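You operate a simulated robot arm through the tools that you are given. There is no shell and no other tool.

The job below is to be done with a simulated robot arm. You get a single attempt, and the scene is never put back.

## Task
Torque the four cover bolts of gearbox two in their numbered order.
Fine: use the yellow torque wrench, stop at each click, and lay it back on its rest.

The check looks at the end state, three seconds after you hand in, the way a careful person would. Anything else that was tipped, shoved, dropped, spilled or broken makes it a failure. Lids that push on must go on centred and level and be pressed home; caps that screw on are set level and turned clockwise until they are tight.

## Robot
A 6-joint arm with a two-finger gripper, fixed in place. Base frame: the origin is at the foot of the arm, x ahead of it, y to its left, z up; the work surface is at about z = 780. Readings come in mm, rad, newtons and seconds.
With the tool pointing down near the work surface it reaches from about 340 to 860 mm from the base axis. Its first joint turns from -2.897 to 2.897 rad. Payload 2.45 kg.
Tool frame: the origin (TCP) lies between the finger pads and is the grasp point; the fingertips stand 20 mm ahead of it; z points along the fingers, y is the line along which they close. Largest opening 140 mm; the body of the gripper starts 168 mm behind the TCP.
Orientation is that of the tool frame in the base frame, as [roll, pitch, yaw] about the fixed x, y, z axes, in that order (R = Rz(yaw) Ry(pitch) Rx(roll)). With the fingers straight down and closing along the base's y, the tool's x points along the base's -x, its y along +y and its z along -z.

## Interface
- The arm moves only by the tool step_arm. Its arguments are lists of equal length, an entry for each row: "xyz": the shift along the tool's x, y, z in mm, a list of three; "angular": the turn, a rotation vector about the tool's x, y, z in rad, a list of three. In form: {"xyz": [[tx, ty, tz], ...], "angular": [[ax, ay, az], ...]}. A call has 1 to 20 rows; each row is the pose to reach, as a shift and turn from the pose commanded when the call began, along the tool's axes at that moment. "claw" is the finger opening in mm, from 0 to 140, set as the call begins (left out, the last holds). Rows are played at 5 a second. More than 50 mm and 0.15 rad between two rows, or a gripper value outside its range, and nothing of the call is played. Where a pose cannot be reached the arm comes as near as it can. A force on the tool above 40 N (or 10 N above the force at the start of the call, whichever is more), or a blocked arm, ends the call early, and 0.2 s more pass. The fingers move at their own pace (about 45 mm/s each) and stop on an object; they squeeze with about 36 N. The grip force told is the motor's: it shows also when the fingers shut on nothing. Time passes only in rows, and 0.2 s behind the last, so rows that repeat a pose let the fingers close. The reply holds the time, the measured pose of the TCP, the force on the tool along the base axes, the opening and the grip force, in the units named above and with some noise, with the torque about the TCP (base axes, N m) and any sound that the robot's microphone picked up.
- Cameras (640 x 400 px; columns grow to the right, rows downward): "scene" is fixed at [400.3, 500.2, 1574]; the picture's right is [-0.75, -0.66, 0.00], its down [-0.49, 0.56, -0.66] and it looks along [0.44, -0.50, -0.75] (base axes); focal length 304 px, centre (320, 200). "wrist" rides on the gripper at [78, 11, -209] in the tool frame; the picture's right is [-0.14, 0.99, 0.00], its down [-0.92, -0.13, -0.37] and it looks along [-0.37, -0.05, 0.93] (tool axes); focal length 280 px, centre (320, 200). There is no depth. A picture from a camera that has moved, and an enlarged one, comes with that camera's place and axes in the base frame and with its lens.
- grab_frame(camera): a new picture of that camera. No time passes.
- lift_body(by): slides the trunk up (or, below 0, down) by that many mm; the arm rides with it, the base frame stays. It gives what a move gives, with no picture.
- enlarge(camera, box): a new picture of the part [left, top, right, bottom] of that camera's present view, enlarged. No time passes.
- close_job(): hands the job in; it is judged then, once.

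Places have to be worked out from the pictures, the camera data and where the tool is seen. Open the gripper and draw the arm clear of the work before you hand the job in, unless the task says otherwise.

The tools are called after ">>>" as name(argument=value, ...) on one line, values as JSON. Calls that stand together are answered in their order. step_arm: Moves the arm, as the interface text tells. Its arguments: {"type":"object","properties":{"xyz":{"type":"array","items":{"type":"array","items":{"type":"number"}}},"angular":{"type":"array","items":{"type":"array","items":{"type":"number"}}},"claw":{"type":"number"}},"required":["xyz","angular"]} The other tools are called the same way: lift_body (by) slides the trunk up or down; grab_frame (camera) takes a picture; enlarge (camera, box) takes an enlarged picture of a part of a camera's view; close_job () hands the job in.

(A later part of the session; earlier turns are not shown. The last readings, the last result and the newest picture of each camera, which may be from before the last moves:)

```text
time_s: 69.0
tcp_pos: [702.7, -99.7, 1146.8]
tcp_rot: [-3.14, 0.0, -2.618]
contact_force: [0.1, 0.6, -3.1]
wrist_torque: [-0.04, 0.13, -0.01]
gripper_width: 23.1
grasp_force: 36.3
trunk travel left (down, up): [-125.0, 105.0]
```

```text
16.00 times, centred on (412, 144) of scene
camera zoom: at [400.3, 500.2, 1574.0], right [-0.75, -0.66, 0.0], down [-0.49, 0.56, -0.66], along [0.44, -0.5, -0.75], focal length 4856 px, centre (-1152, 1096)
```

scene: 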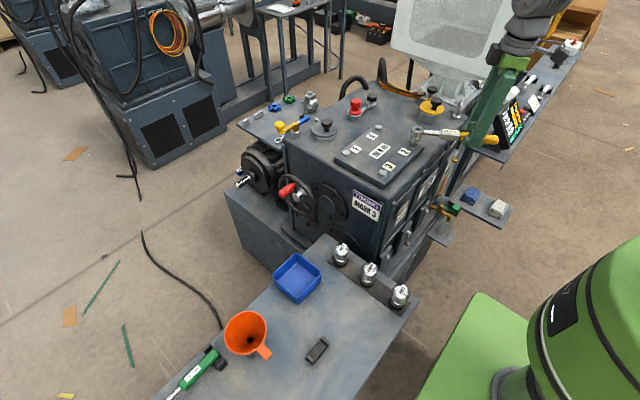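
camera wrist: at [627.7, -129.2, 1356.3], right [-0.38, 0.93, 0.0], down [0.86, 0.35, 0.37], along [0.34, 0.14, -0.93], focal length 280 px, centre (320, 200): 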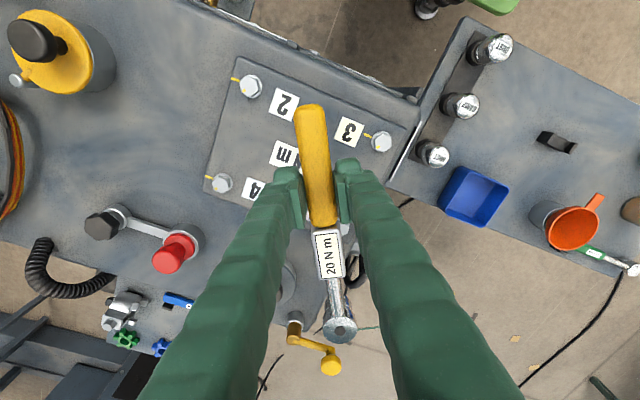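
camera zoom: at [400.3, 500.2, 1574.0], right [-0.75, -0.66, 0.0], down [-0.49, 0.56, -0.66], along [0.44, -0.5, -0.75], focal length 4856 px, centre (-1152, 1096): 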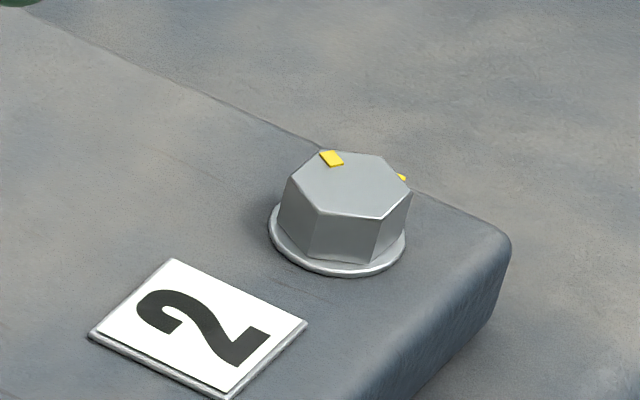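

Bolts 2, 3 and 4 are all visible from overhead. I'll zoom in on each at high magnification.

>>> enlarge(camera="wrist", box=[230, 72, 270, 97])

>>> enlarge(camera="wrist", box=[360, 130, 400, 155])

>>> enlarge(camera="wrist", box=[200, 170, 240, 195])

>>> enlarge(camera="wrist", box=[300, 290, 380, 350])

```text
16.00 times, centred on (250, 84) of wrist
camera zoom: at [627.7, -129.2, 1356.3], right [-0.38, 0.93, 0.0], down [0.86, 0.35, 0.37], along [0.34, 0.14, -0.93], focal length 4486 px, centre (1440, 2048)
```

zoom: 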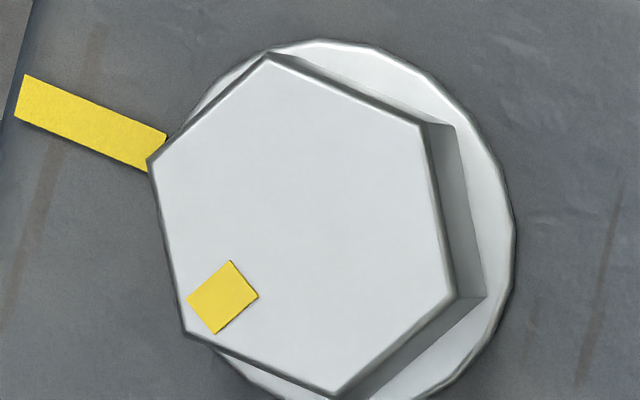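

```text
16.00 times, centred on (380, 142) of wrist
camera zoom: at [627.7, -129.2, 1356.3], right [-0.38, 0.93, 0.0], down [0.86, 0.35, 0.37], along [0.34, 0.14, -0.93], focal length 4486 px, centre (-640, 1120)
```

zoom: 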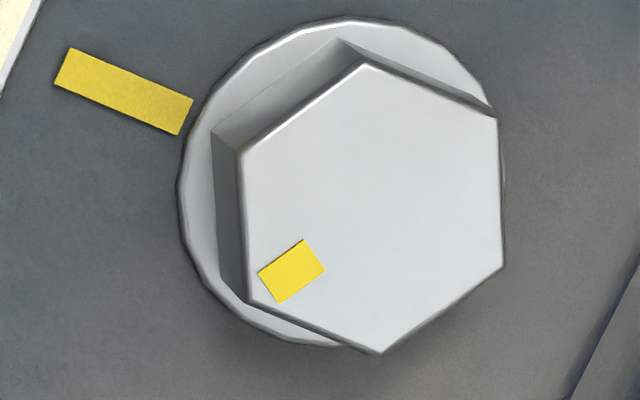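

```text
16.00 times, centred on (220, 182) of wrist
camera zoom: at [627.7, -129.2, 1356.3], right [-0.38, 0.93, 0.0], down [0.86, 0.35, 0.37], along [0.34, 0.14, -0.93], focal length 4486 px, centre (1920, 480)
```

zoom: 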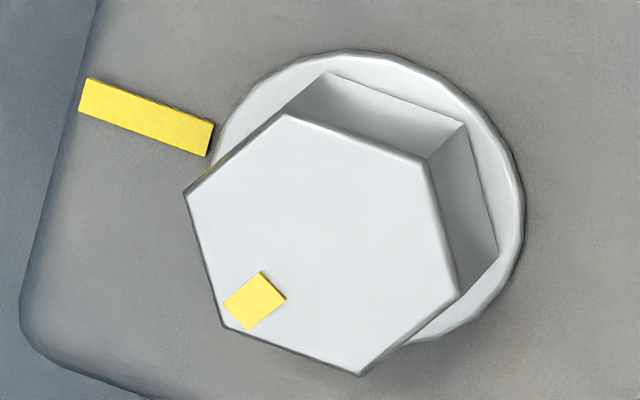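

```text
6.67 times, centred on (340, 320) of wrist
camera zoom: at [627.7, -129.2, 1356.3], right [-0.38, 0.93, 0.0], down [0.86, 0.35, 0.37], along [0.34, 0.14, -0.93], focal length 1869 px, centre (187, -600)
```

zoom: 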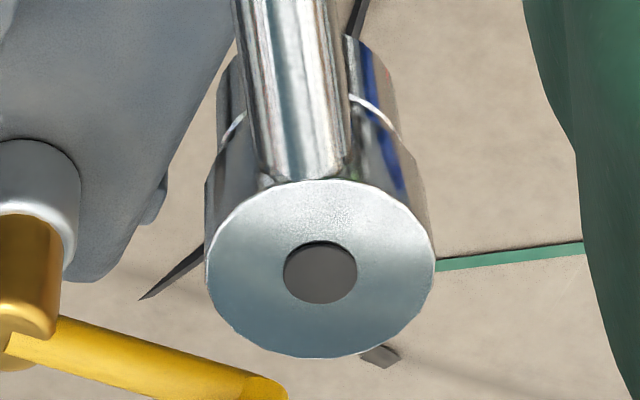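

The overhead view shows bolts 2, 3 and 4 all within about 1° of nominal angle, and confirms bolt 2 at (654.1,-200). So the angle was fine and the remaining error is under about 1 mm laterally. I'll go back to a level hover over bolt 2 and re-measure with the corrected bolt centre.

>>> step_arm(xyz=[[39, -11, 0], [78, -21, 0], [116, -32, 0], [155, -42.5, 0], [193, -53, 0], [231.9, -63.6, 0], [231.9, -63.6, 30], [231.9, -63.6, 55], [231.9, -63.6, 66], [231.9, -63.6, 66]], angular=[[0, 0, 0], [0, 0, 0], [0, 0, 0], [0, 0, 0], [0, 0.015, 0], [0, 0.029, 0], [0, 0.029, 0], [0, 0.029, 0], [0, 0.029, 0], [0, 0.029, 0]])

>>> enlarge(camera="scene", box=[400, 130, 424, 154])

>>> enlarge(camera="wrist", box=[300, 290, 380, 350])

```text
time_s: 71.2
tcp_pos: [532.7, -269.0, 1080.4]
tcp_rot: [-3.14, -0.029, -2.617]
contact_force: [-0.5, -0.2, -2.7]
wrist_torque: [-0.09, 0.15, 0.01]
gripper_width: 22.7
grasp_force: 35.8
trunk travel left (down, up): [-125.0, 105.0]
```

```text
16.00 times, centred on (412, 142) of scene
camera zoom: at [400.3, 500.2, 1574.0], right [-0.75, -0.66, 0.0], down [-0.49, 0.56, -0.66], along [0.44, -0.5, -0.75], focal length 4856 px, centre (-1152, 1128)
```

zoom: 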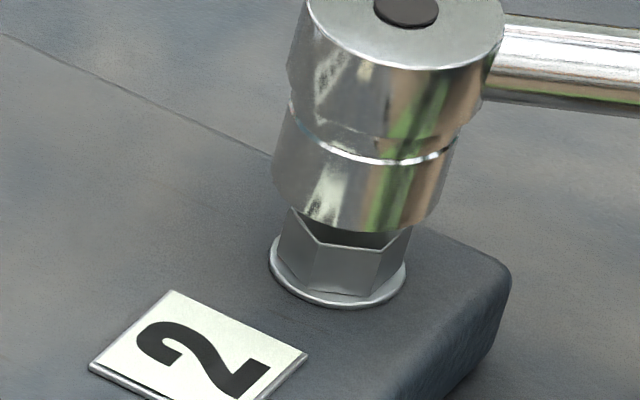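

```text
6.67 times, centred on (340, 320) of wrist
camera zoom: at [464.6, -296.5, 1291.6], right [-0.38, 0.93, 0.0], down [0.87, 0.36, 0.34], along [0.32, 0.13, -0.94], focal length 1869 px, centre (187, -600)
```

zoom: 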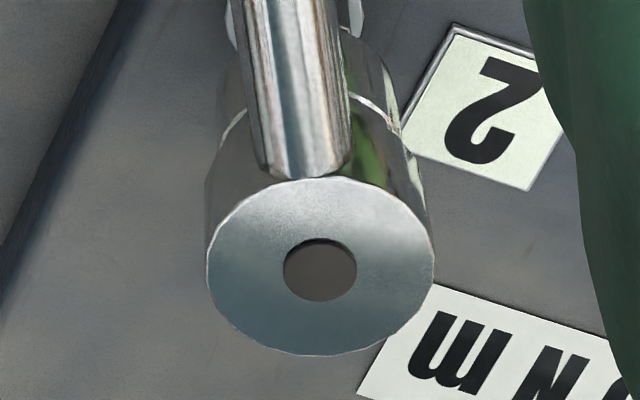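

The measurements agree to within about a millimetre but not on depth along the camera's line of sight. I'll lower to light contact and slowly sweep 2.4 mm in that direction so the socket can find the hex.

>>> step_arm(xyz=[[0.4, -0.1, 4], [0.3, -0.1, 7], [0.25, -0.1, 8.5], [0.19, -0.39, 8.7], [0.14, -0.69, 8.9], [0.08, -0.98, 9.1], [0.02, -1.28, 9.3], [-0.03, -1.57, 9.5], [-0.09, -1.86, 9.7], [-0.15, -2.16, 9.9], [-0.2, -2.45, 10], [-0.2, -2.45, 10]], angular=[[0, 0, 0], [0, 0, 0], [0, 0, 0], [0, 0, 0], [0, 0, 0], [0, 0, 0], [0, 0, 0], [0, 0, 0], [0, 0, 0], [0, 0, 0], [0, 0, 0], [0, 0, 0]])

>>> enlarge(camera="scene", box=[400, 130, 424, 154])

>>> enlarge(camera="wrist", box=[300, 290, 380, 350])

```text
time_s: 73.8
tcp_pos: [531.7, -272.5, 1070.7]
tcp_rot: [-3.14, -0.03, -2.616]
contact_force: [0.3, 4.0, -2.3]
wrist_torque: [0.14, -0.09, 0.29]
gripper_width: 22.7
grasp_force: 36.0
trunk travel left (down, up): [-125.0, 105.0]
```

```text
16.00 times, centred on (412, 142) of scene
camera zoom: at [400.3, 500.2, 1574.0], right [-0.75, -0.66, 0.0], down [-0.49, 0.56, -0.66], along [0.44, -0.5, -0.75], focal length 4856 px, centre (-1152, 1128)
```

zoom: 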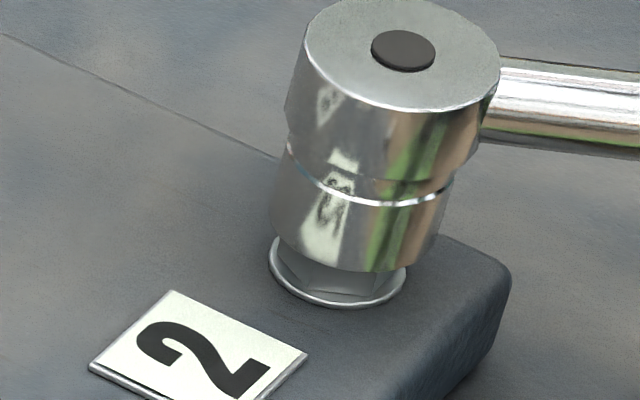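

```text
6.67 times, centred on (340, 320) of wrist
camera zoom: at [464.3, -299.4, 1281.5], right [-0.38, 0.93, 0.0], down [0.87, 0.36, 0.34], along [0.32, 0.13, -0.94], focal length 1869 px, centre (187, -600)
```

zoom: 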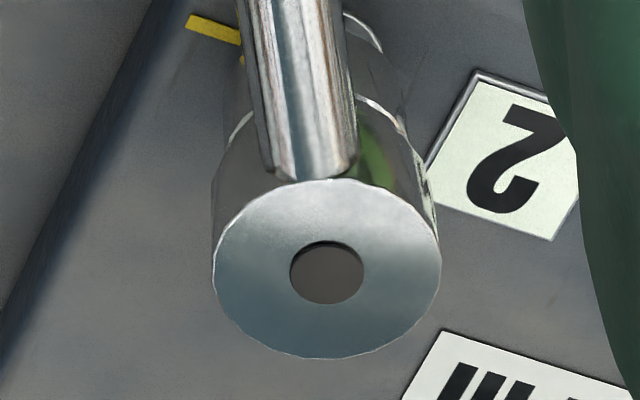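

The sweep worked: the head caught and dropped about 2 mm over the hex. I'll relax the sideways overshoot by 1 mm and lower to the seat.

>>> step_arm(xyz=[[0, 0.9, 0], [-0.06, 0.9, 2], [-0.12, 0.9, 4], [-0.18, 0.9, 6], [-0.22, 0.9, 7.3], [-0.22, 0.9, 7.3]], angular=[[0, 0, 0], [0, 0, 0], [0, 0, 0], [0, 0, 0], [0, 0, 0], [0, 0, 0]])

>>> enlarge(camera="scene", box=[400, 130, 424, 154])

>>> enlarge(camera="wrist", box=[300, 290, 380, 350])

```text
time_s: 75.2
tcp_pos: [534.5, -271.1, 1063.5]
tcp_rot: [3.141, -0.03, -2.616]
contact_force: [-1.5, 0.7, -2.3]
wrist_torque: [0.04, 0.0, 0.2]
gripper_width: 23.0
grasp_force: 35.6
trunk travel left (down, up): [-125.0, 105.0]
```

```text
16.00 times, centred on (412, 142) of scene
camera zoom: at [400.3, 500.2, 1574.0], right [-0.75, -0.66, 0.0], down [-0.49, 0.56, -0.66], along [0.44, -0.5, -0.75], focal length 4856 px, centre (-1152, 1128)
```

zoom: 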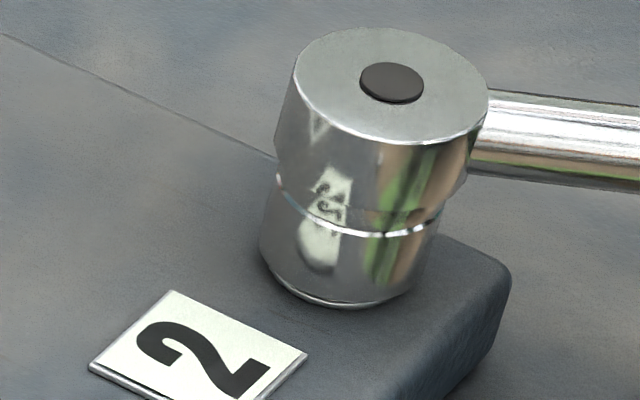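

```text
6.67 times, centred on (340, 320) of wrist
camera zoom: at [464.3, -299.0, 1274.6], right [-0.38, 0.93, 0.0], down [0.87, 0.36, 0.34], along [0.32, 0.13, -0.94], focal length 1869 px, centre (187, -600)
```

zoom: 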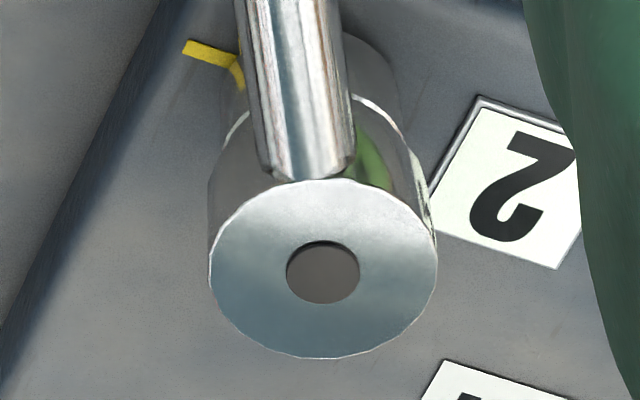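

Bolt 2 is seated: the socket bottom is at the washer and forces are near zero. I'll turn clockwise about the vertical bolt axis, starting with 0.3 rad since the run-in was free on bolt 1.

>>> step_arm(xyz=[[-0.04, 3.5, 0], [-0.18, 7.02, 0], [-0.4, 10.5, 0], [-0.7, 14.03, 0], [-1.1, 17.5, 0], [-1.58, 21.0, -0.05], [-2.15, 24.5, -0.06], [-2.8, 27.91, -0.08], [-3.55, 31.35, -0.1], [-4.37, 34.76, -0.13], [-5.3, 38.15, -0.15], [-6.28, 41.52, -0.18], [-6.28, 41.52, -0.18]], angular=[[-0.0007, 0, 0.025], [-0.0015, 0, 0.05], [-0.0022, 0, 0.075], [-0.0029, 0, 0.1], [-0.0036, 0, 0.125], [-0.0044, 0, 0.15], [-0.005, 0, 0.175], [-0.0058, 0, 0.2], [-0.0065, 0, 0.225], [-0.0073, 0, 0.25], [-0.008, 0, 0.275], [-0.0087, 0, 0.3], [-0.0087, 0, 0.3]])

>>> enlarge(camera="wrist", box=[300, 290, 380, 350])

>>> enlarge(camera="scene", box=[395, 125, 435, 155])

```text
time_s: 78.0
tcp_pos: [518.5, -232.1, 1063.4]
tcp_rot: [3.141, -0.032, -2.918]
contact_force: [0.1, 2.9, -2.6]
wrist_torque: [-0.02, 0.2, 0.33]
gripper_width: 22.7
grasp_force: 36.0
trunk travel left (down, up): [-125.0, 105.0]
```

```text
6.67 times, centred on (340, 320) of wrist
camera zoom: at [443.9, -238.6, 1275.1], right [-0.09, 1.0, 0.0], down [0.94, 0.08, 0.34], along [0.34, 0.03, -0.94], focal length 1869 px, centre (187, -600)
```

zoom: 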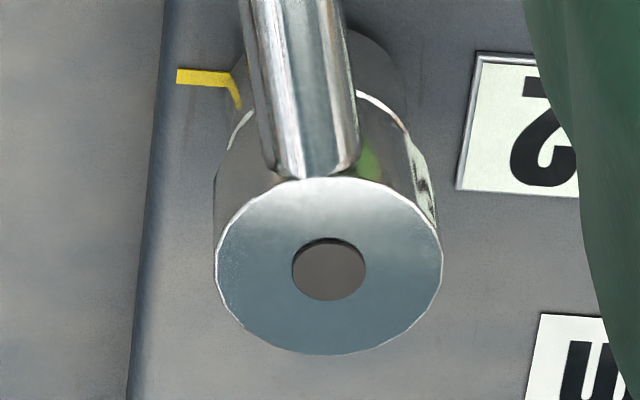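

```text
13.33 times, centred on (415, 140) of scene
camera zoom: at [400.3, 500.2, 1574.0], right [-0.75, -0.66, 0.0], down [-0.49, 0.56, -0.66], along [0.44, -0.5, -0.75], focal length 4047 px, centre (-947, 1000)
```

zoom: 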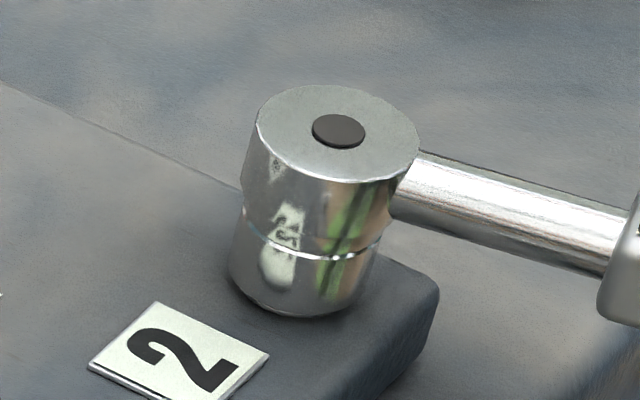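

Running free at 0.3 rad with small forces. Another 0.3 rad.

>>> step_arm(xyz=[[-0.04, 3.5, 0], [-0.18, 7.02, 0], [-0.4, 10.5, 0], [-0.7, 14.03, 0], [-1.1, 17.5, 0], [-1.58, 21.0, -0.05], [-2.15, 24.5, -0.06], [-2.8, 27.91, -0.08], [-3.55, 31.35, -0.1], [-4.37, 34.76, -0.13], [-5.3, 38.15, -0.15], [-6.28, 41.52, -0.18], [-6.28, 41.52, -0.18]], angular=[[-0.0007, 0, 0.025], [-0.0015, 0, 0.05], [-0.0022, 0, 0.075], [-0.0029, 0, 0.1], [-0.0036, 0, 0.125], [-0.0044, 0, 0.15], [-0.005, 0, 0.175], [-0.0058, 0, 0.2], [-0.0065, 0, 0.225], [-0.0073, 0, 0.25], [-0.008, 0, 0.275], [-0.0087, 0, 0.3], [-0.0087, 0, 0.3]])

>>> enlarge(camera="wrist", box=[300, 290, 380, 350])

```text
time_s: 80.8
tcp_pos: [514.3, -191.5, 1063.3]
tcp_rot: [3.141, -0.03, 3.064]
contact_force: [-5.6, 2.7, -3.0]
wrist_torque: [0.07, 0.33, 0.37]
gripper_width: 22.8
grasp_force: 35.6
trunk travel left (down, up): [-125.0, 105.0]
```

```text
6.67 times, centred on (340, 320) of wrist
camera zoom: at [442.1, -175.0, 1274.6], right [0.21, 0.98, 0.0], down [0.92, -0.2, 0.34], along [0.33, -0.08, -0.94], focal length 1869 px, centre (187, -600)
```

zoom: 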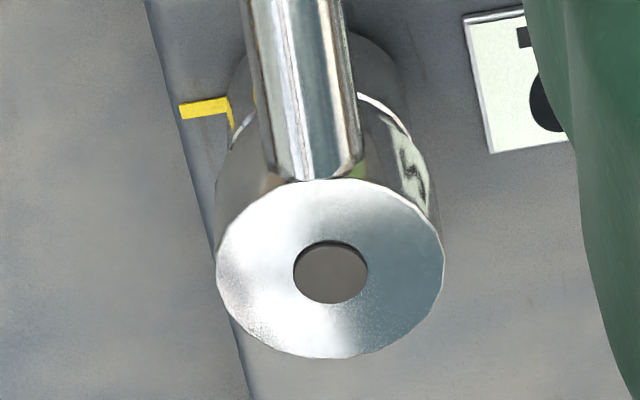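

At 0.6 rad there's a radial load of about +5.8 N. I'll trim outward 0.6 mm over the next 0.3 rad, to 0.9 total.

>>> step_arm(xyz=[[0.2, 3.5, 0], [0.3, 7.02, 0], [0.2, 10.5, 0], [-0.1, 14.03, 0], [-0.5, 17.5, 0], [-0.98, 21.0, -0.05], [-1.55, 24.5, -0.06], [-2.2, 27.91, -0.08], [-2.95, 31.35, -0.1], [-3.77, 34.76, -0.13], [-4.7, 38.15, -0.15], [-5.68, 41.52, -0.18], [-5.68, 41.52, -0.18]], angular=[[-0.0007, 0, 0.025], [-0.0015, 0, 0.05], [-0.0022, 0, 0.075], [-0.0029, 0, 0.1], [-0.0036, 0, 0.125], [-0.0044, 0, 0.15], [-0.005, 0, 0.175], [-0.0058, 0, 0.2], [-0.0065, 0, 0.225], [-0.0073, 0, 0.25], [-0.008, 0, 0.275], [-0.0087, 0, 0.3], [-0.0087, 0, 0.3]])

>>> enlarge(camera="wrist", box=[300, 290, 380, 350])

>>> enlarge(camera="scene", box=[395, 125, 435, 155])

```text
time_s: 83.6
tcp_pos: [523.1, -148.9, 1064.0]
tcp_rot: [-3.14, -0.028, 2.766]
contact_force: [-4.7, 4.8, -1.3]
wrist_torque: [0.2, 0.22, 0.59]
gripper_width: 23.1
grasp_force: 35.7
trunk travel left (down, up): [-125.0, 105.0]
```

```text
6.67 times, centred on (340, 320) of wrist
camera zoom: at [458.9, -114.0, 1275.0], right [0.49, 0.87, 0.0], down [0.82, -0.46, 0.34], along [0.3, -0.17, -0.94], focal length 1869 px, centre (187, -600)
```

zoom: 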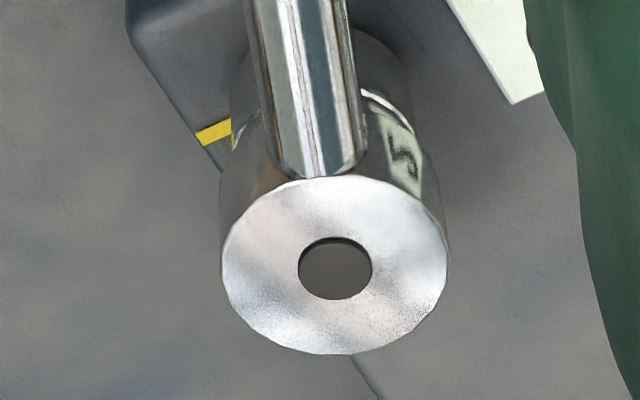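

```text
13.33 times, centred on (415, 140) of scene
camera zoom: at [400.3, 500.2, 1574.0], right [-0.75, -0.66, 0.0], down [-0.49, 0.56, -0.66], along [0.44, -0.5, -0.75], focal length 4047 px, centre (-947, 1000)
```

zoom: 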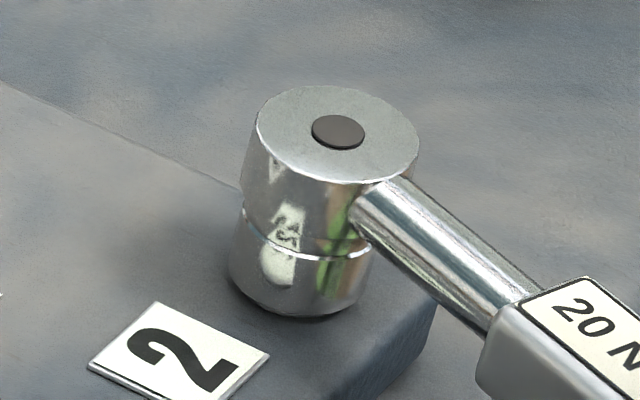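

At 0.9 rad the lamp is still off. I'll trim outward 0.6 mm and go 0.1 rad more, then switch to fine steps with lamp checks.

>>> step_arm(xyz=[[0.3, 2.81, 0], [0.5, 5.62, 0], [0.35, 8.42, 0], [0.15, 11.23, 0], [-0.1, 14.03, 0], [-0.1, 14.03, 0]], angular=[[-0.0006, 0, 0.02], [-0.0012, 0, 0.04], [-0.0017, 0, 0.06], [-0.0023, 0, 0.08], [-0.0029, 0, 0.1], [-0.0029, 0, 0.1]])

>>> enlarge(camera="wrist", box=[300, 290, 380, 350])

```text
time_s: 85.0
tcp_pos: [528.6, -137.2, 1063.5]
tcp_rot: [3.139, -0.028, 2.665]
contact_force: [-3.7, 3.3, 0.4]
wrist_torque: [0.03, -0.02, 0.37]
gripper_width: 22.9
grasp_force: 36.3
trunk travel left (down, up): [-125.0, 105.0]
```

```text
6.67 times, centred on (340, 320) of wrist
camera zoom: at [468.4, -94.6, 1275.1], right [0.58, 0.82, 0.0], down [0.77, -0.54, 0.34], along [0.28, -0.2, -0.94], focal length 1869 px, centre (187, -600)
```

zoom: 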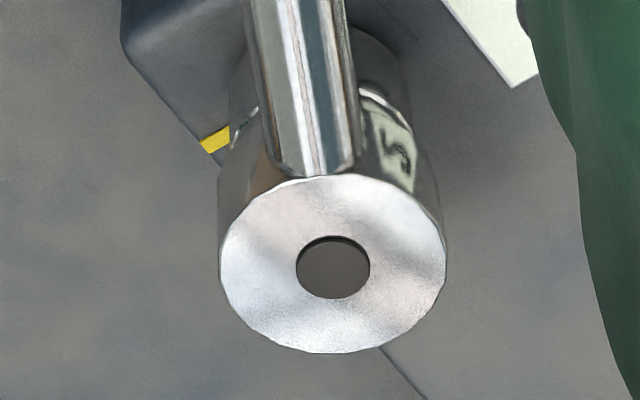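

Lamp off at 1.0 rad. Next 0.06 rad with a slight outward trim.

>>> step_arm(xyz=[[0.3, 2.1, 0], [0.35, 4.2, 0], [0.28, 6.3, 0], [0.15, 8.43, 0], [0.15, 8.43, 0]], angular=[[-0.0004, 0, 0.015], [-0.0009, 0, 0.03], [-0.0013, 0, 0.045], [-0.0017, 0, 0.06], [-0.0017, 0, 0.06]])

>>> enlarge(camera="wrist", box=[300, 290, 380, 350])

```text
time_s: 86.2
tcp_pos: [531.6, -128.7, 1062.3]
tcp_rot: [3.14, -0.026, 2.606]
contact_force: [0.0, 1.6, 4.2]
wrist_torque: [-0.1, -0.4, 0.34]
gripper_width: 23.0
grasp_force: 36.0
trunk travel left (down, up): [-125.0, 105.0]
```

```text
6.67 times, centred on (340, 320) of wrist
camera zoom: at [474.9, -83.5, 1274.4], right [0.62, 0.78, 0.0], down [0.73, -0.59, 0.34], along [0.27, -0.22, -0.94], focal length 1869 px, centre (187, -600)
```

zoom: 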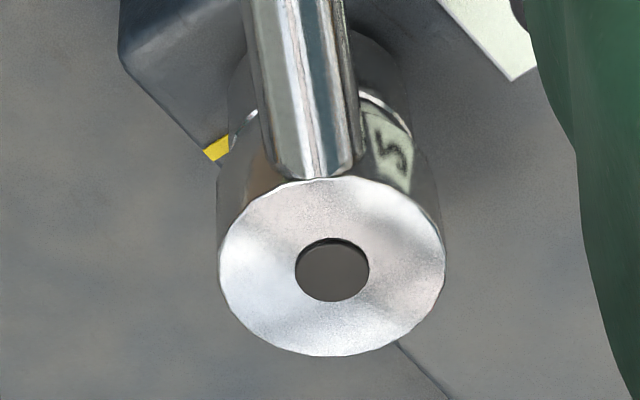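

Vertical contact is growing slightly, so I'll raise 0.6 mm and continue 0.04 rad.

>>> step_arm(xyz=[[0.0, 1.4, -0.4], [0, 2.81, -0.7], [-0.05, 4.21, -0.7], [-0.1, 5.62, -0.7], [-0.1, 5.62, -0.7]], angular=[[-0.0003, 0, 0.01], [-0.0006, 0, 0.02], [-0.0009, 0, 0.03], [-0.0012, 0, 0.04], [-0.0012, 0, 0.04]])

>>> enlarge(camera="wrist", box=[310, 300, 370, 345])

```text
time_s: 87.4
tcp_pos: [535.3, -124.4, 1063.2]
tcp_rot: [3.139, -0.028, 2.564]
contact_force: [4.0, -1.7, -2.4]
wrist_torque: [0.15, 0.14, 0.28]
gripper_width: 23.1
grasp_force: 35.5
trunk travel left (down, up): [-125.0, 105.0]
```

```text
8.89 times, centred on (340, 322) of wrist
camera zoom: at [480.0, -76.6, 1274.8], right [0.66, 0.76, 0.0], down [0.71, -0.61, 0.34], along [0.26, -0.23, -0.94], focal length 2492 px, centre (142, -889)
```

zoom: 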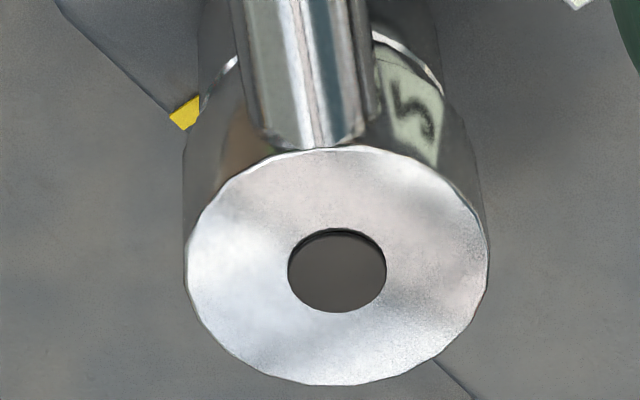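

Lamp off at 1.10 rad. I'll go 0.04 rad more with a -0.3 mm radial trim.

>>> step_arm(xyz=[[-0.2, 1.4, 0], [-0.3, 2.81, 0], [-0.36, 4.21, 0], [-0.4, 5.62, 0]], angular=[[-0.0003, 0, 0.01], [-0.0006, 0, 0.02], [-0.0009, 0, 0.03], [-0.0012, 0, 0.04]])

>>> enlarge(camera="wrist", box=[310, 300, 370, 345])

```text
time_s: 88.4
tcp_pos: [539.3, -120.5, 1064.3]
tcp_rot: [3.141, -0.028, 2.526]
contact_force: [1.0, 0.9, -2.7]
wrist_torque: [0.12, 0.15, 0.48]
gripper_width: 23.2
grasp_force: 36.3
trunk travel left (down, up): [-125.0, 105.0]
```

```text
8.89 times, centred on (340, 322) of wrist
camera zoom: at [485.0, -70.3, 1275.3], right [0.69, 0.73, 0.0], down [0.69, -0.64, 0.34], along [0.25, -0.24, -0.94], focal length 2492 px, centre (142, -889)
```

zoom: 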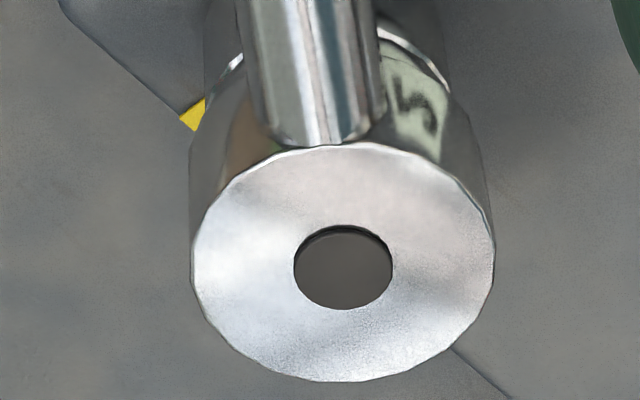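

Lamp off at 1.14 rad. I'll use 0.03 rad steps from here.

>>> step_arm(xyz=[[0, 1.4, 0], [-0.02, 2.81, 0], [-0.06, 4.21, 0]], angular=[[-0.0003, 0, 0.01], [-0.0006, 0, 0.02], [-0.0009, 0, 0.03]])

>>> enlarge(camera="wrist", box=[310, 300, 370, 345])

```text
time_s: 89.2
tcp_pos: [539.5, -117.0, 1063.0]
tcp_rot: [3.141, -0.031, 2.493]
contact_force: [2.7, 0.6, -2.7]
wrist_torque: [0.05, 0.07, 0.35]
gripper_width: 22.6
grasp_force: 35.6
trunk travel left (down, up): [-125.0, 105.0]
```

```text
8.89 times, centred on (340, 322) of wrist
camera zoom: at [488.9, -65.0, 1275.4], right [0.71, 0.71, 0.0], down [0.67, -0.66, 0.34], along [0.24, -0.24, -0.94], focal length 2492 px, centre (142, -889)
```

zoom: 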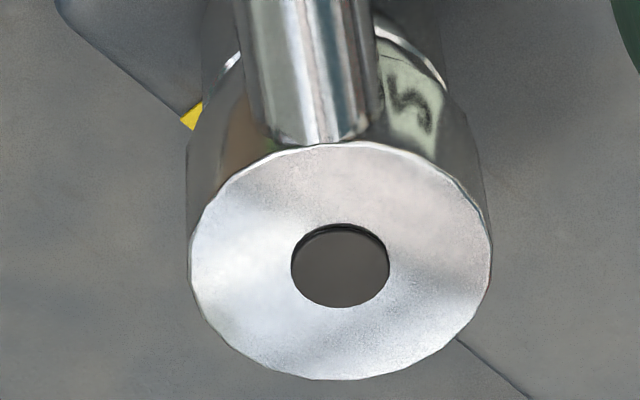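

Lamp off at 1.17 rad. Next 0.03 rad.

>>> step_arm(xyz=[[-0.1, 1.4, 0], [-0.15, 2.81, 0], [-0.2, 4.21, 0]], angular=[[-0.0003, 0, 0.01], [-0.0006, 0, 0.02], [-0.0009, 0, 0.03]])

>>> enlarge(camera="wrist", box=[310, 300, 370, 345])

```text
time_s: 90.0
tcp_pos: [543.7, -114.8, 1063.0]
tcp_rot: [3.14, -0.028, 2.464]
contact_force: [2.0, 0.4, 0.8]
wrist_torque: [-0.11, -0.28, 0.47]
gripper_width: 23.1
grasp_force: 36.1
trunk travel left (down, up): [-125.0, 105.0]
```

```text
8.89 times, centred on (340, 322) of wrist
camera zoom: at [492.8, -60.3, 1275.1], right [0.73, 0.69, 0.0], down [0.65, -0.68, 0.34], along [0.23, -0.25, -0.94], focal length 2492 px, centre (142, -889)
```

zoom: 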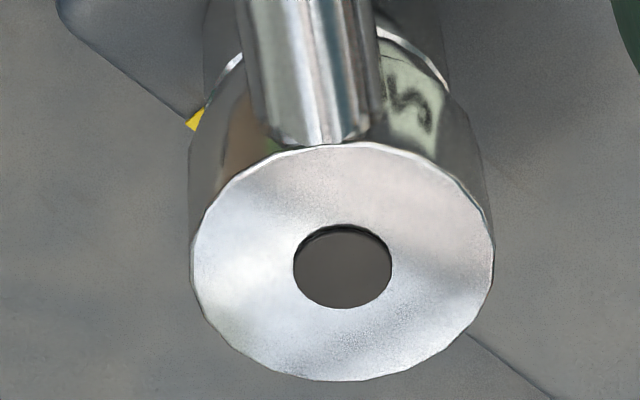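

Lamp off at 1.20 rad. Next 0.03 rad.

>>> step_arm(xyz=[[0, 1.4, -0.2], [-0.02, 2.81, -0.3], [-0.06, 4.21, -0.3]], angular=[[-0.0003, 0, 0.01], [-0.0006, 0, 0.02], [-0.0009, 0, 0.03]])

>>> enlarge(camera="wrist", box=[310, 300, 370, 345])

```text
time_s: 90.8
tcp_pos: [546.3, -109.8, 1063.6]
tcp_rot: [3.142, -0.03, 2.433]
contact_force: [1.2, 0.5, -3.0]
wrist_torque: [0.1, 0.09, 0.45]
gripper_width: 23.1
grasp_force: 35.9
trunk travel left (down, up): [-125.0, 105.0]
```

```text
8.89 times, centred on (340, 322) of wrist
camera zoom: at [497.3, -55.8, 1275.4], right [0.75, 0.66, 0.0], down [0.63, -0.7, 0.34], along [0.22, -0.26, -0.94], focal length 2492 px, centre (142, -889)
```

zoom: 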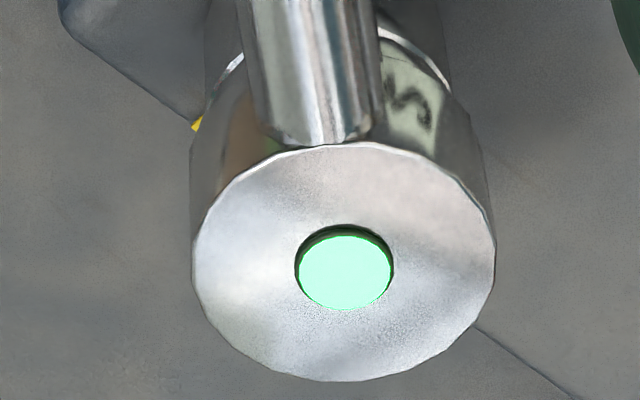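

The lamp is green at 1.23 rad, so bolt 2 has clicked. I'll stop, back off 0.05 rad within the socket play to unload it, then lift off.

>>> step_arm(xyz=[[-0.02, -2.1, 0], [-0.06, -4.2, 0], [-0.18, -7.02, 0], [-0.18, -7.02, 0]], angular=[[0.0004, 0, -0.015], [0.0009, 0, -0.03], [0.0015, 0, -0.05], [0.0015, 0, -0.05]])

```text
time_s: 91.8
tcp_pos: [542.3, -116.2, 1064.3]
tcp_rot: [-3.141, -0.029, 2.486]
contact_force: [-1.9, 4.6, -1.5]
wrist_torque: [0.19, 0.01, 0.46]
gripper_width: 23.0
grasp_force: 35.9
trunk travel left (down, up): [-125.0, 105.0]
```

Loads are small, about 4 N radial. I'll trim outward 0.4 mm and lift slowly.

>>> step_arm(xyz=[[0.4, 0.2, 0], [0.45, 0.2, -2], [0.5, 0.2, -4], [0.58, 0.2, -6], [0.66, 0.2, -9], [0.75, 0.2, -12], [0.86, 0.2, -16], [1.0, 0.2, -20], [1.0, 0.2, -20]], angular=[[0, 0, 0], [0, 0, 0], [0, 0, 0], [0, 0, 0], [0, 0, 0], [0, 0, 0], [0, 0, 0], [0, 0, 0], [0, 0, 0]])

>>> enlarge(camera="scene", box=[395, 120, 435, 155])

>>> enlarge(camera="wrist", box=[300, 290, 380, 350])

```text
time_s: 93.8
tcp_pos: [539.9, -116.4, 1083.7]
tcp_rot: [3.141, -0.03, 2.485]
contact_force: [0.6, 0.2, -3.5]
wrist_torque: [0.08, 0.11, 0.01]
gripper_width: 22.9
grasp_force: 35.9
trunk travel left (down, up): [-125.0, 105.0]
```

```text
11.43 times, centred on (415, 138) of scene
camera zoom: at [400.3, 500.2, 1574.0], right [-0.75, -0.66, 0.0], down [-0.49, 0.56, -0.66], along [0.44, -0.5, -0.75], focal length 3469 px, centre (-766, 914)
```

zoom: 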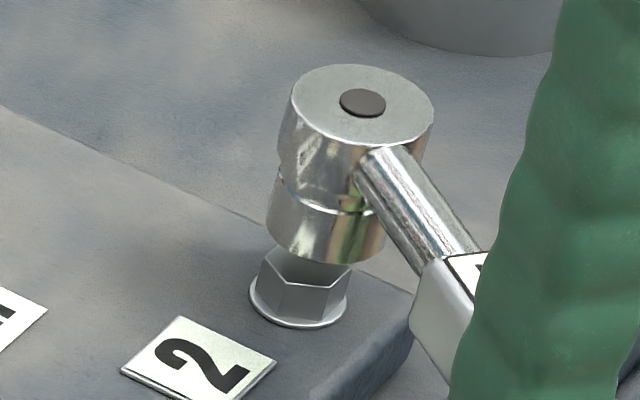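

```text
6.67 times, centred on (340, 320) of wrist
camera zoom: at [490.0, -64.0, 1295.9], right [0.71, 0.7, 0.0], down [0.66, -0.67, 0.34], along [0.24, -0.25, -0.94], focal length 1869 px, centre (187, -600)
```

zoom: 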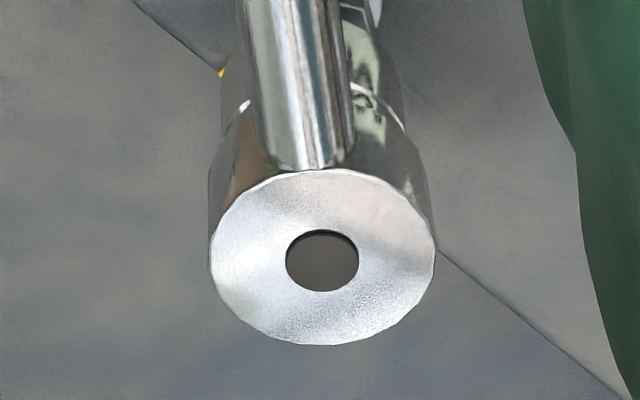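

Bolt 2 is released cleanly. Bolt 3 starts close to this hand position, so I'll rise 25 mm, swing the wrench back counter-clockwise to 210°, and check bolt 2's marks on the way.

>>> step_arm(xyz=[[0.4, 0, -12], [0.7, 0, -25], [1.5, 0, -25], [2.5, -0.1, -25], [3.5, -0.2, -25], [4.5, -0.3, -25], [5.5, -0.4, -25], [6.5, -0.5, -25], [7.5, -0.6, -25], [8.2, -0.7, -25], [8.75, -0.76, -25], [8.75, -0.76, -25]], angular=[[0, 0, 0], [0, 0, 0], [0.0038, 0, -0.131], [0.0076, 0, -0.262], [0.0114, 0, -0.393], [0.0152, 0, -0.524], [0.019, 0, -0.655], [0.0228, 0, -0.786], [0.0266, 0, -0.917], [0.0304, 0, -1.048], [0.0342, 0, -1.18], [0.0342, 0, -1.18]])

>>> enlarge(camera="scene", box=[396, 134, 428, 154])

>>> enlarge(camera="scene", box=[364, 150, 396, 182])

>>> enlarge(camera="wrist", box=[300, 290, 380, 350])

```text
time_s: 96.4
tcp_pos: [534.9, -111.8, 1108.8]
tcp_rot: [3.141, -0.029, -2.616]
contact_force: [0.3, 0.4, -2.4]
wrist_torque: [-0.05, 0.11, 0.0]
gripper_width: 22.9
grasp_force: 35.9
trunk travel left (down, up): [-125.0, 105.0]
```

```text
16.00 times, centred on (412, 144) of scene
camera zoom: at [400.3, 500.2, 1574.0], right [-0.75, -0.66, 0.0], down [-0.49, 0.56, -0.66], along [0.44, -0.5, -0.75], focal length 4856 px, centre (-1152, 1096)
```

zoom: 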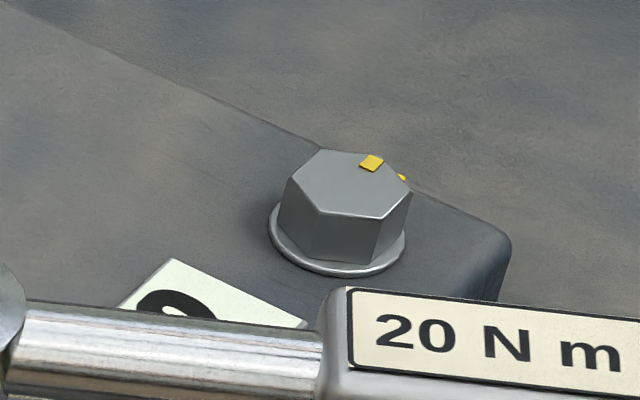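

```text
12.50 times, centred on (380, 166) of scene
camera zoom: at [400.3, 500.2, 1574.0], right [-0.75, -0.66, 0.0], down [-0.49, 0.56, -0.66], along [0.44, -0.5, -0.75], focal length 3794 px, centre (-430, 625)
```

zoom: 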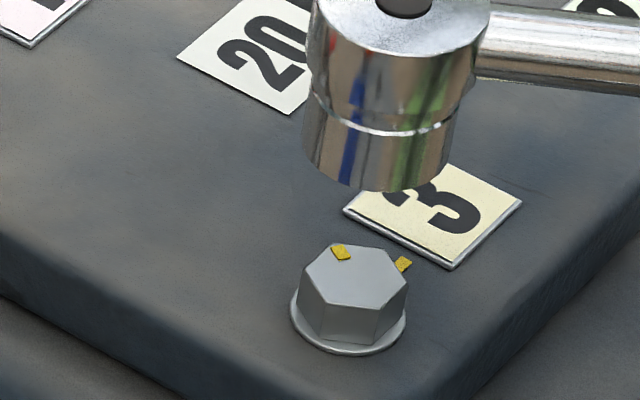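

```text
6.67 times, centred on (340, 320) of wrist
camera zoom: at [466.5, -138.5, 1320.3], right [-0.38, 0.93, 0.0], down [0.87, 0.36, 0.34], along [0.32, 0.13, -0.94], focal length 1869 px, centre (187, -600)
```

zoom: 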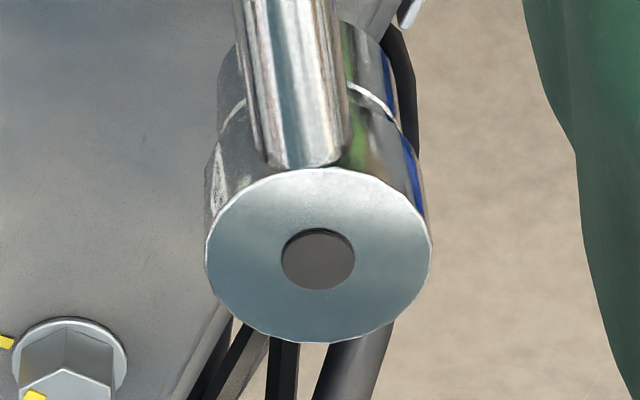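

Bolt 2's mark now lines up with its cover mark. I'll descend over bolt 3 to a close, level hover.

>>> step_arm(xyz=[[0.4, 0.3, 12], [0.2, 0.55, 22], [0.05, 0.55, 29], [0.05, 0.55, 31], [0.05, 0.55, 31]], angular=[[0, -0.008, 0], [0, -0.0145, 0], [0, -0.0145, 0], [0, -0.0145, 0], [0, -0.0145, 0]])

>>> enlarge(camera="scene", box=[368, 156, 392, 182])

>>> enlarge(camera="wrist", box=[300, 290, 380, 350])

```text
time_s: 97.6
tcp_pos: [533.9, -111.8, 1078.0]
tcp_rot: [3.14, -0.014, -2.618]
contact_force: [-0.2, 0.7, -2.7]
wrist_torque: [-0.05, 0.15, -0.01]
gripper_width: 23.0
grasp_force: 35.8
trunk travel left (down, up): [-125.0, 105.0]
```

```text
15.38 times, centred on (380, 169) of scene
camera zoom: at [400.3, 500.2, 1574.0], right [-0.75, -0.66, 0.0], down [-0.49, 0.56, -0.66], along [0.44, -0.5, -0.75], focal length 4669 px, centre (-603, 677)
```

zoom: 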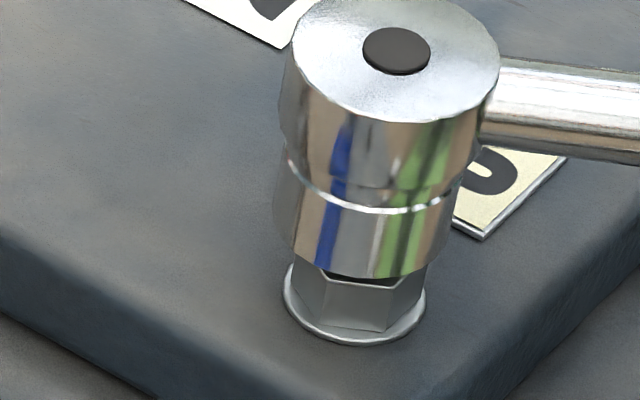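

```text
6.67 times, centred on (340, 320) of wrist
camera zoom: at [462.8, -139.3, 1288.6], right [-0.38, 0.93, 0.0], down [0.87, 0.35, 0.36], along [0.33, 0.13, -0.93], focal length 1869 px, centre (187, -600)
```

zoom: 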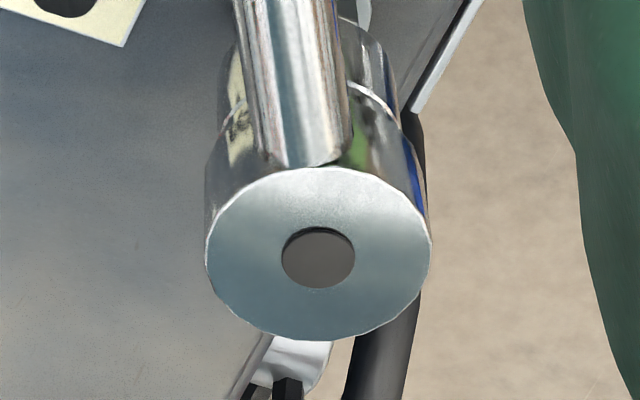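

The socket is about 5 mm above bolt 3's head, needs about 1 mm right, and the depth direction is uncertain. I'll use the same trick: light contact, then a slow 2.4 mm sweep toward the camera.

>>> step_arm(xyz=[[0.89, -0.68, 0], [0.85, -0.68, 3], [0.82, -0.68, 5.3], [0.87, -0.39, 5.5], [0.93, -0.09, 5.7], [0.98, 0.2, 5.9], [1.04, 0.5, 6.1], [1.1, 0.79, 6.3], [1.15, 1.09, 6.5], [1.21, 1.38, 6.7], [1.27, 1.68, 6.9], [1.27, 1.68, 6.9]], angular=[[0, 0, 0], [0, 0, 0], [0, 0, 0], [0, 0, 0], [0, 0, 0], [0, 0, 0], [0, 0, 0], [0, 0, 0], [0, 0, 0], [0, 0, 0], [0, 0, 0], [0, 0, 0]])

>>> enlarge(camera="scene", box=[368, 156, 392, 182])

>>> enlarge(camera="wrist", box=[300, 290, 380, 350])

```text
time_s: 100.2
tcp_pos: [531.5, -110.5, 1069.8]
tcp_rot: [3.139, -0.016, -2.618]
contact_force: [4.1, -1.5, 1.0]
wrist_torque: [0.28, -0.57, -0.4]
gripper_width: 23.1
grasp_force: 36.2
trunk travel left (down, up): [-125.0, 105.0]
```

```text
15.38 times, centred on (380, 169) of scene
camera zoom: at [400.3, 500.2, 1574.0], right [-0.75, -0.66, 0.0], down [-0.49, 0.56, -0.66], along [0.44, -0.5, -0.75], focal length 4669 px, centre (-603, 677)
```

zoom: 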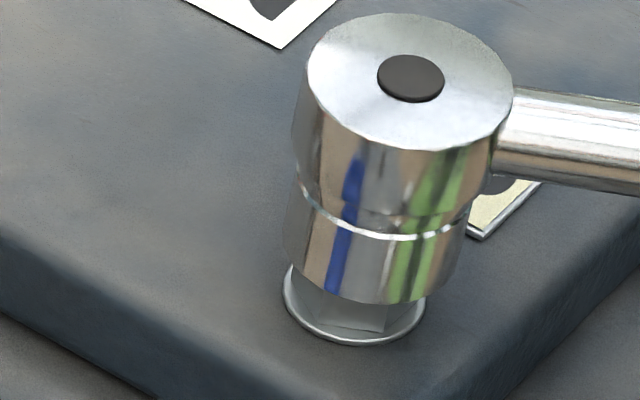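

```text
6.67 times, centred on (340, 320) of wrist
camera zoom: at [459.7, -139.2, 1280.8], right [-0.38, 0.93, 0.0], down [0.87, 0.35, 0.35], along [0.33, 0.13, -0.94], focal length 1869 px, centre (187, -600)
```

zoom: 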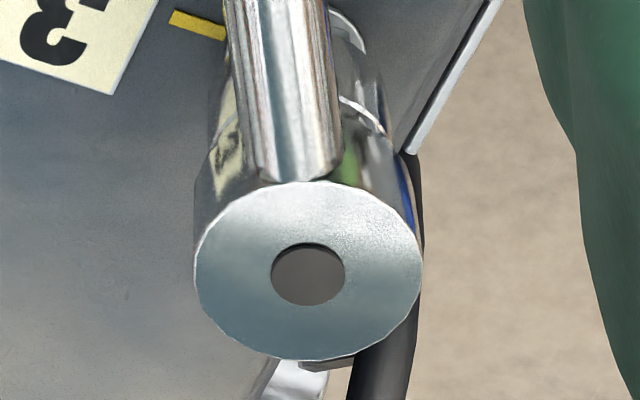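

The scene view shows the socket bottom is now about 1.3 mm too far right, which is toward the hand, and still on top of the head. I'll relax the sideways lag and sweep 2 mm away from the hand under the same light contact.

>>> step_arm(xyz=[[0, -0.5, 0], [-0.25, -0.8, 0.1], [-0.5, -0.8, 0.2], [-0.75, -0.8, 0.3], [-1.0, -0.8, 0.4], [-1.25, -0.8, 0.5], [-1.5, -0.8, 0.6], [-1.75, -0.8, 0.7], [-2.0, -0.8, 0.8], [-2.0, -0.8, 0.8]], angular=[[0, 0, 0], [0, 0, 0], [0, 0, 0], [0, 0, 0], [0, 0, 0], [0, 0, 0], [0, 0, 0], [0, 0, 0], [0, 0, 0], [0, 0, 0]])

>>> enlarge(camera="scene", box=[368, 156, 392, 182])

>>> enlarge(camera="wrist", box=[300, 290, 380, 350])

```text
time_s: 102.4
tcp_pos: [533.5, -109.7, 1070.9]
tcp_rot: [3.141, -0.014, -2.617]
contact_force: [-0.6, -1.5, -1.0]
wrist_torque: [0.01, 0.01, -0.02]
gripper_width: 22.7
grasp_force: 36.1
trunk travel left (down, up): [-125.0, 105.0]
```

```text
15.38 times, centred on (380, 169) of scene
camera zoom: at [400.3, 500.2, 1574.0], right [-0.75, -0.66, 0.0], down [-0.49, 0.56, -0.66], along [0.44, -0.5, -0.75], focal length 4669 px, centre (-603, 677)
```

zoom: 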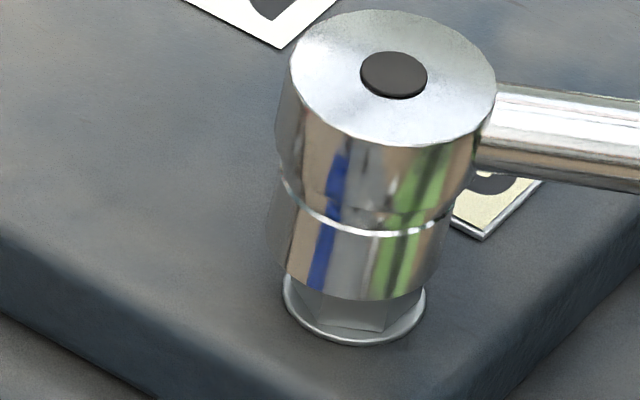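

```text
6.67 times, centred on (340, 320) of wrist
camera zoom: at [462.2, -138.7, 1281.0], right [-0.38, 0.93, 0.0], down [0.87, 0.35, 0.36], along [0.33, 0.13, -0.93], focal length 1869 px, centre (187, -600)
```

zoom: 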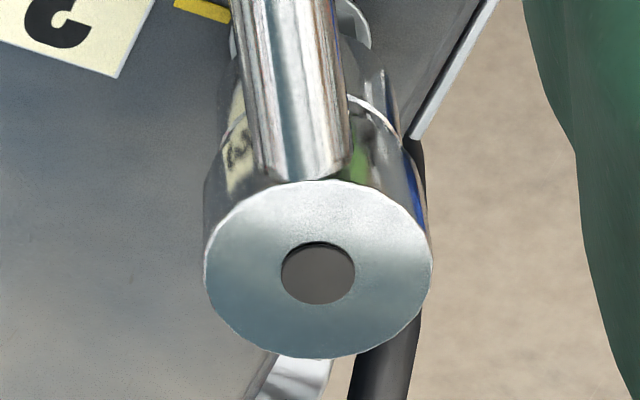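

It slid across without catching, so it is probably still off in the other direction. I'll return to the centre line in tool x and sweep along tool y, with slightly more pressure.

>>> step_arm(xyz=[[0.7, 0.5, 0], [1.4, 1.0, 0.1], [1.4, 1.5, 0.4], [1.37, 1.2, 0.6], [1.34, 0.9, 0.7], [1.3, 0.6, 0.8], [1.26, 0.3, 0.9], [1.22, 0, 1.0], [1.18, -0.3, 1.1], [1.14, -0.6, 1.2], [1.1, -0.9, 1.3], [1.06, -1.2, 1.4], [1.02, -1.5, 1.5], [1.02, -1.5, 1.5]], angular=[[0, 0, 0], [0, 0, 0], [0, 0, 0], [0, 0, 0], [0, 0, 0], [0, 0, 0], [0, 0, 0], [0, 0, 0], [0, 0, 0], [0, 0, 0], [0, 0, 0], [0, 0, 0], [0, 0, 0], [0, 0, 0]])

>>> enlarge(camera="scene", box=[368, 156, 392, 182])

>>> enlarge(camera="wrist", box=[300, 290, 380, 350])

```text
time_s: 105.4
tcp_pos: [534.1, -112.0, 1069.5]
tcp_rot: [3.141, -0.013, -2.62]
contact_force: [-0.4, 0.3, -0.9]
wrist_torque: [0.04, -0.04, 0.11]
gripper_width: 23.1
grasp_force: 36.1
trunk travel left (down, up): [-125.0, 105.0]
```

```text
15.38 times, centred on (380, 169) of scene
camera zoom: at [400.3, 500.2, 1574.0], right [-0.75, -0.66, 0.0], down [-0.49, 0.56, -0.66], along [0.44, -0.5, -0.75], focal length 4669 px, centre (-603, 677)
```

zoom: 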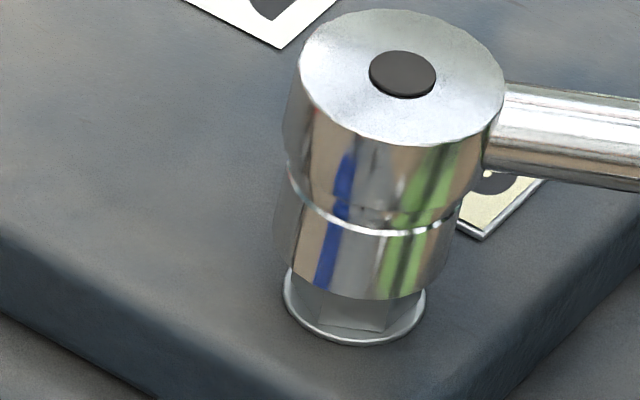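

```text
6.67 times, centred on (340, 320) of wrist
camera zoom: at [461.8, -140.3, 1279.9], right [-0.38, 0.93, 0.0], down [0.87, 0.35, 0.36], along [0.33, 0.13, -0.93], focal length 1869 px, centre (187, -600)
```

zoom: 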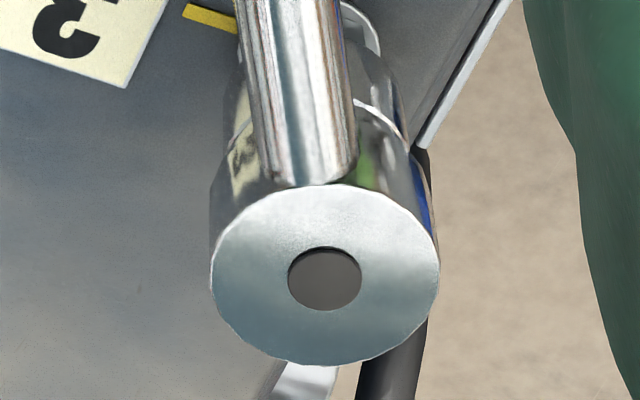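

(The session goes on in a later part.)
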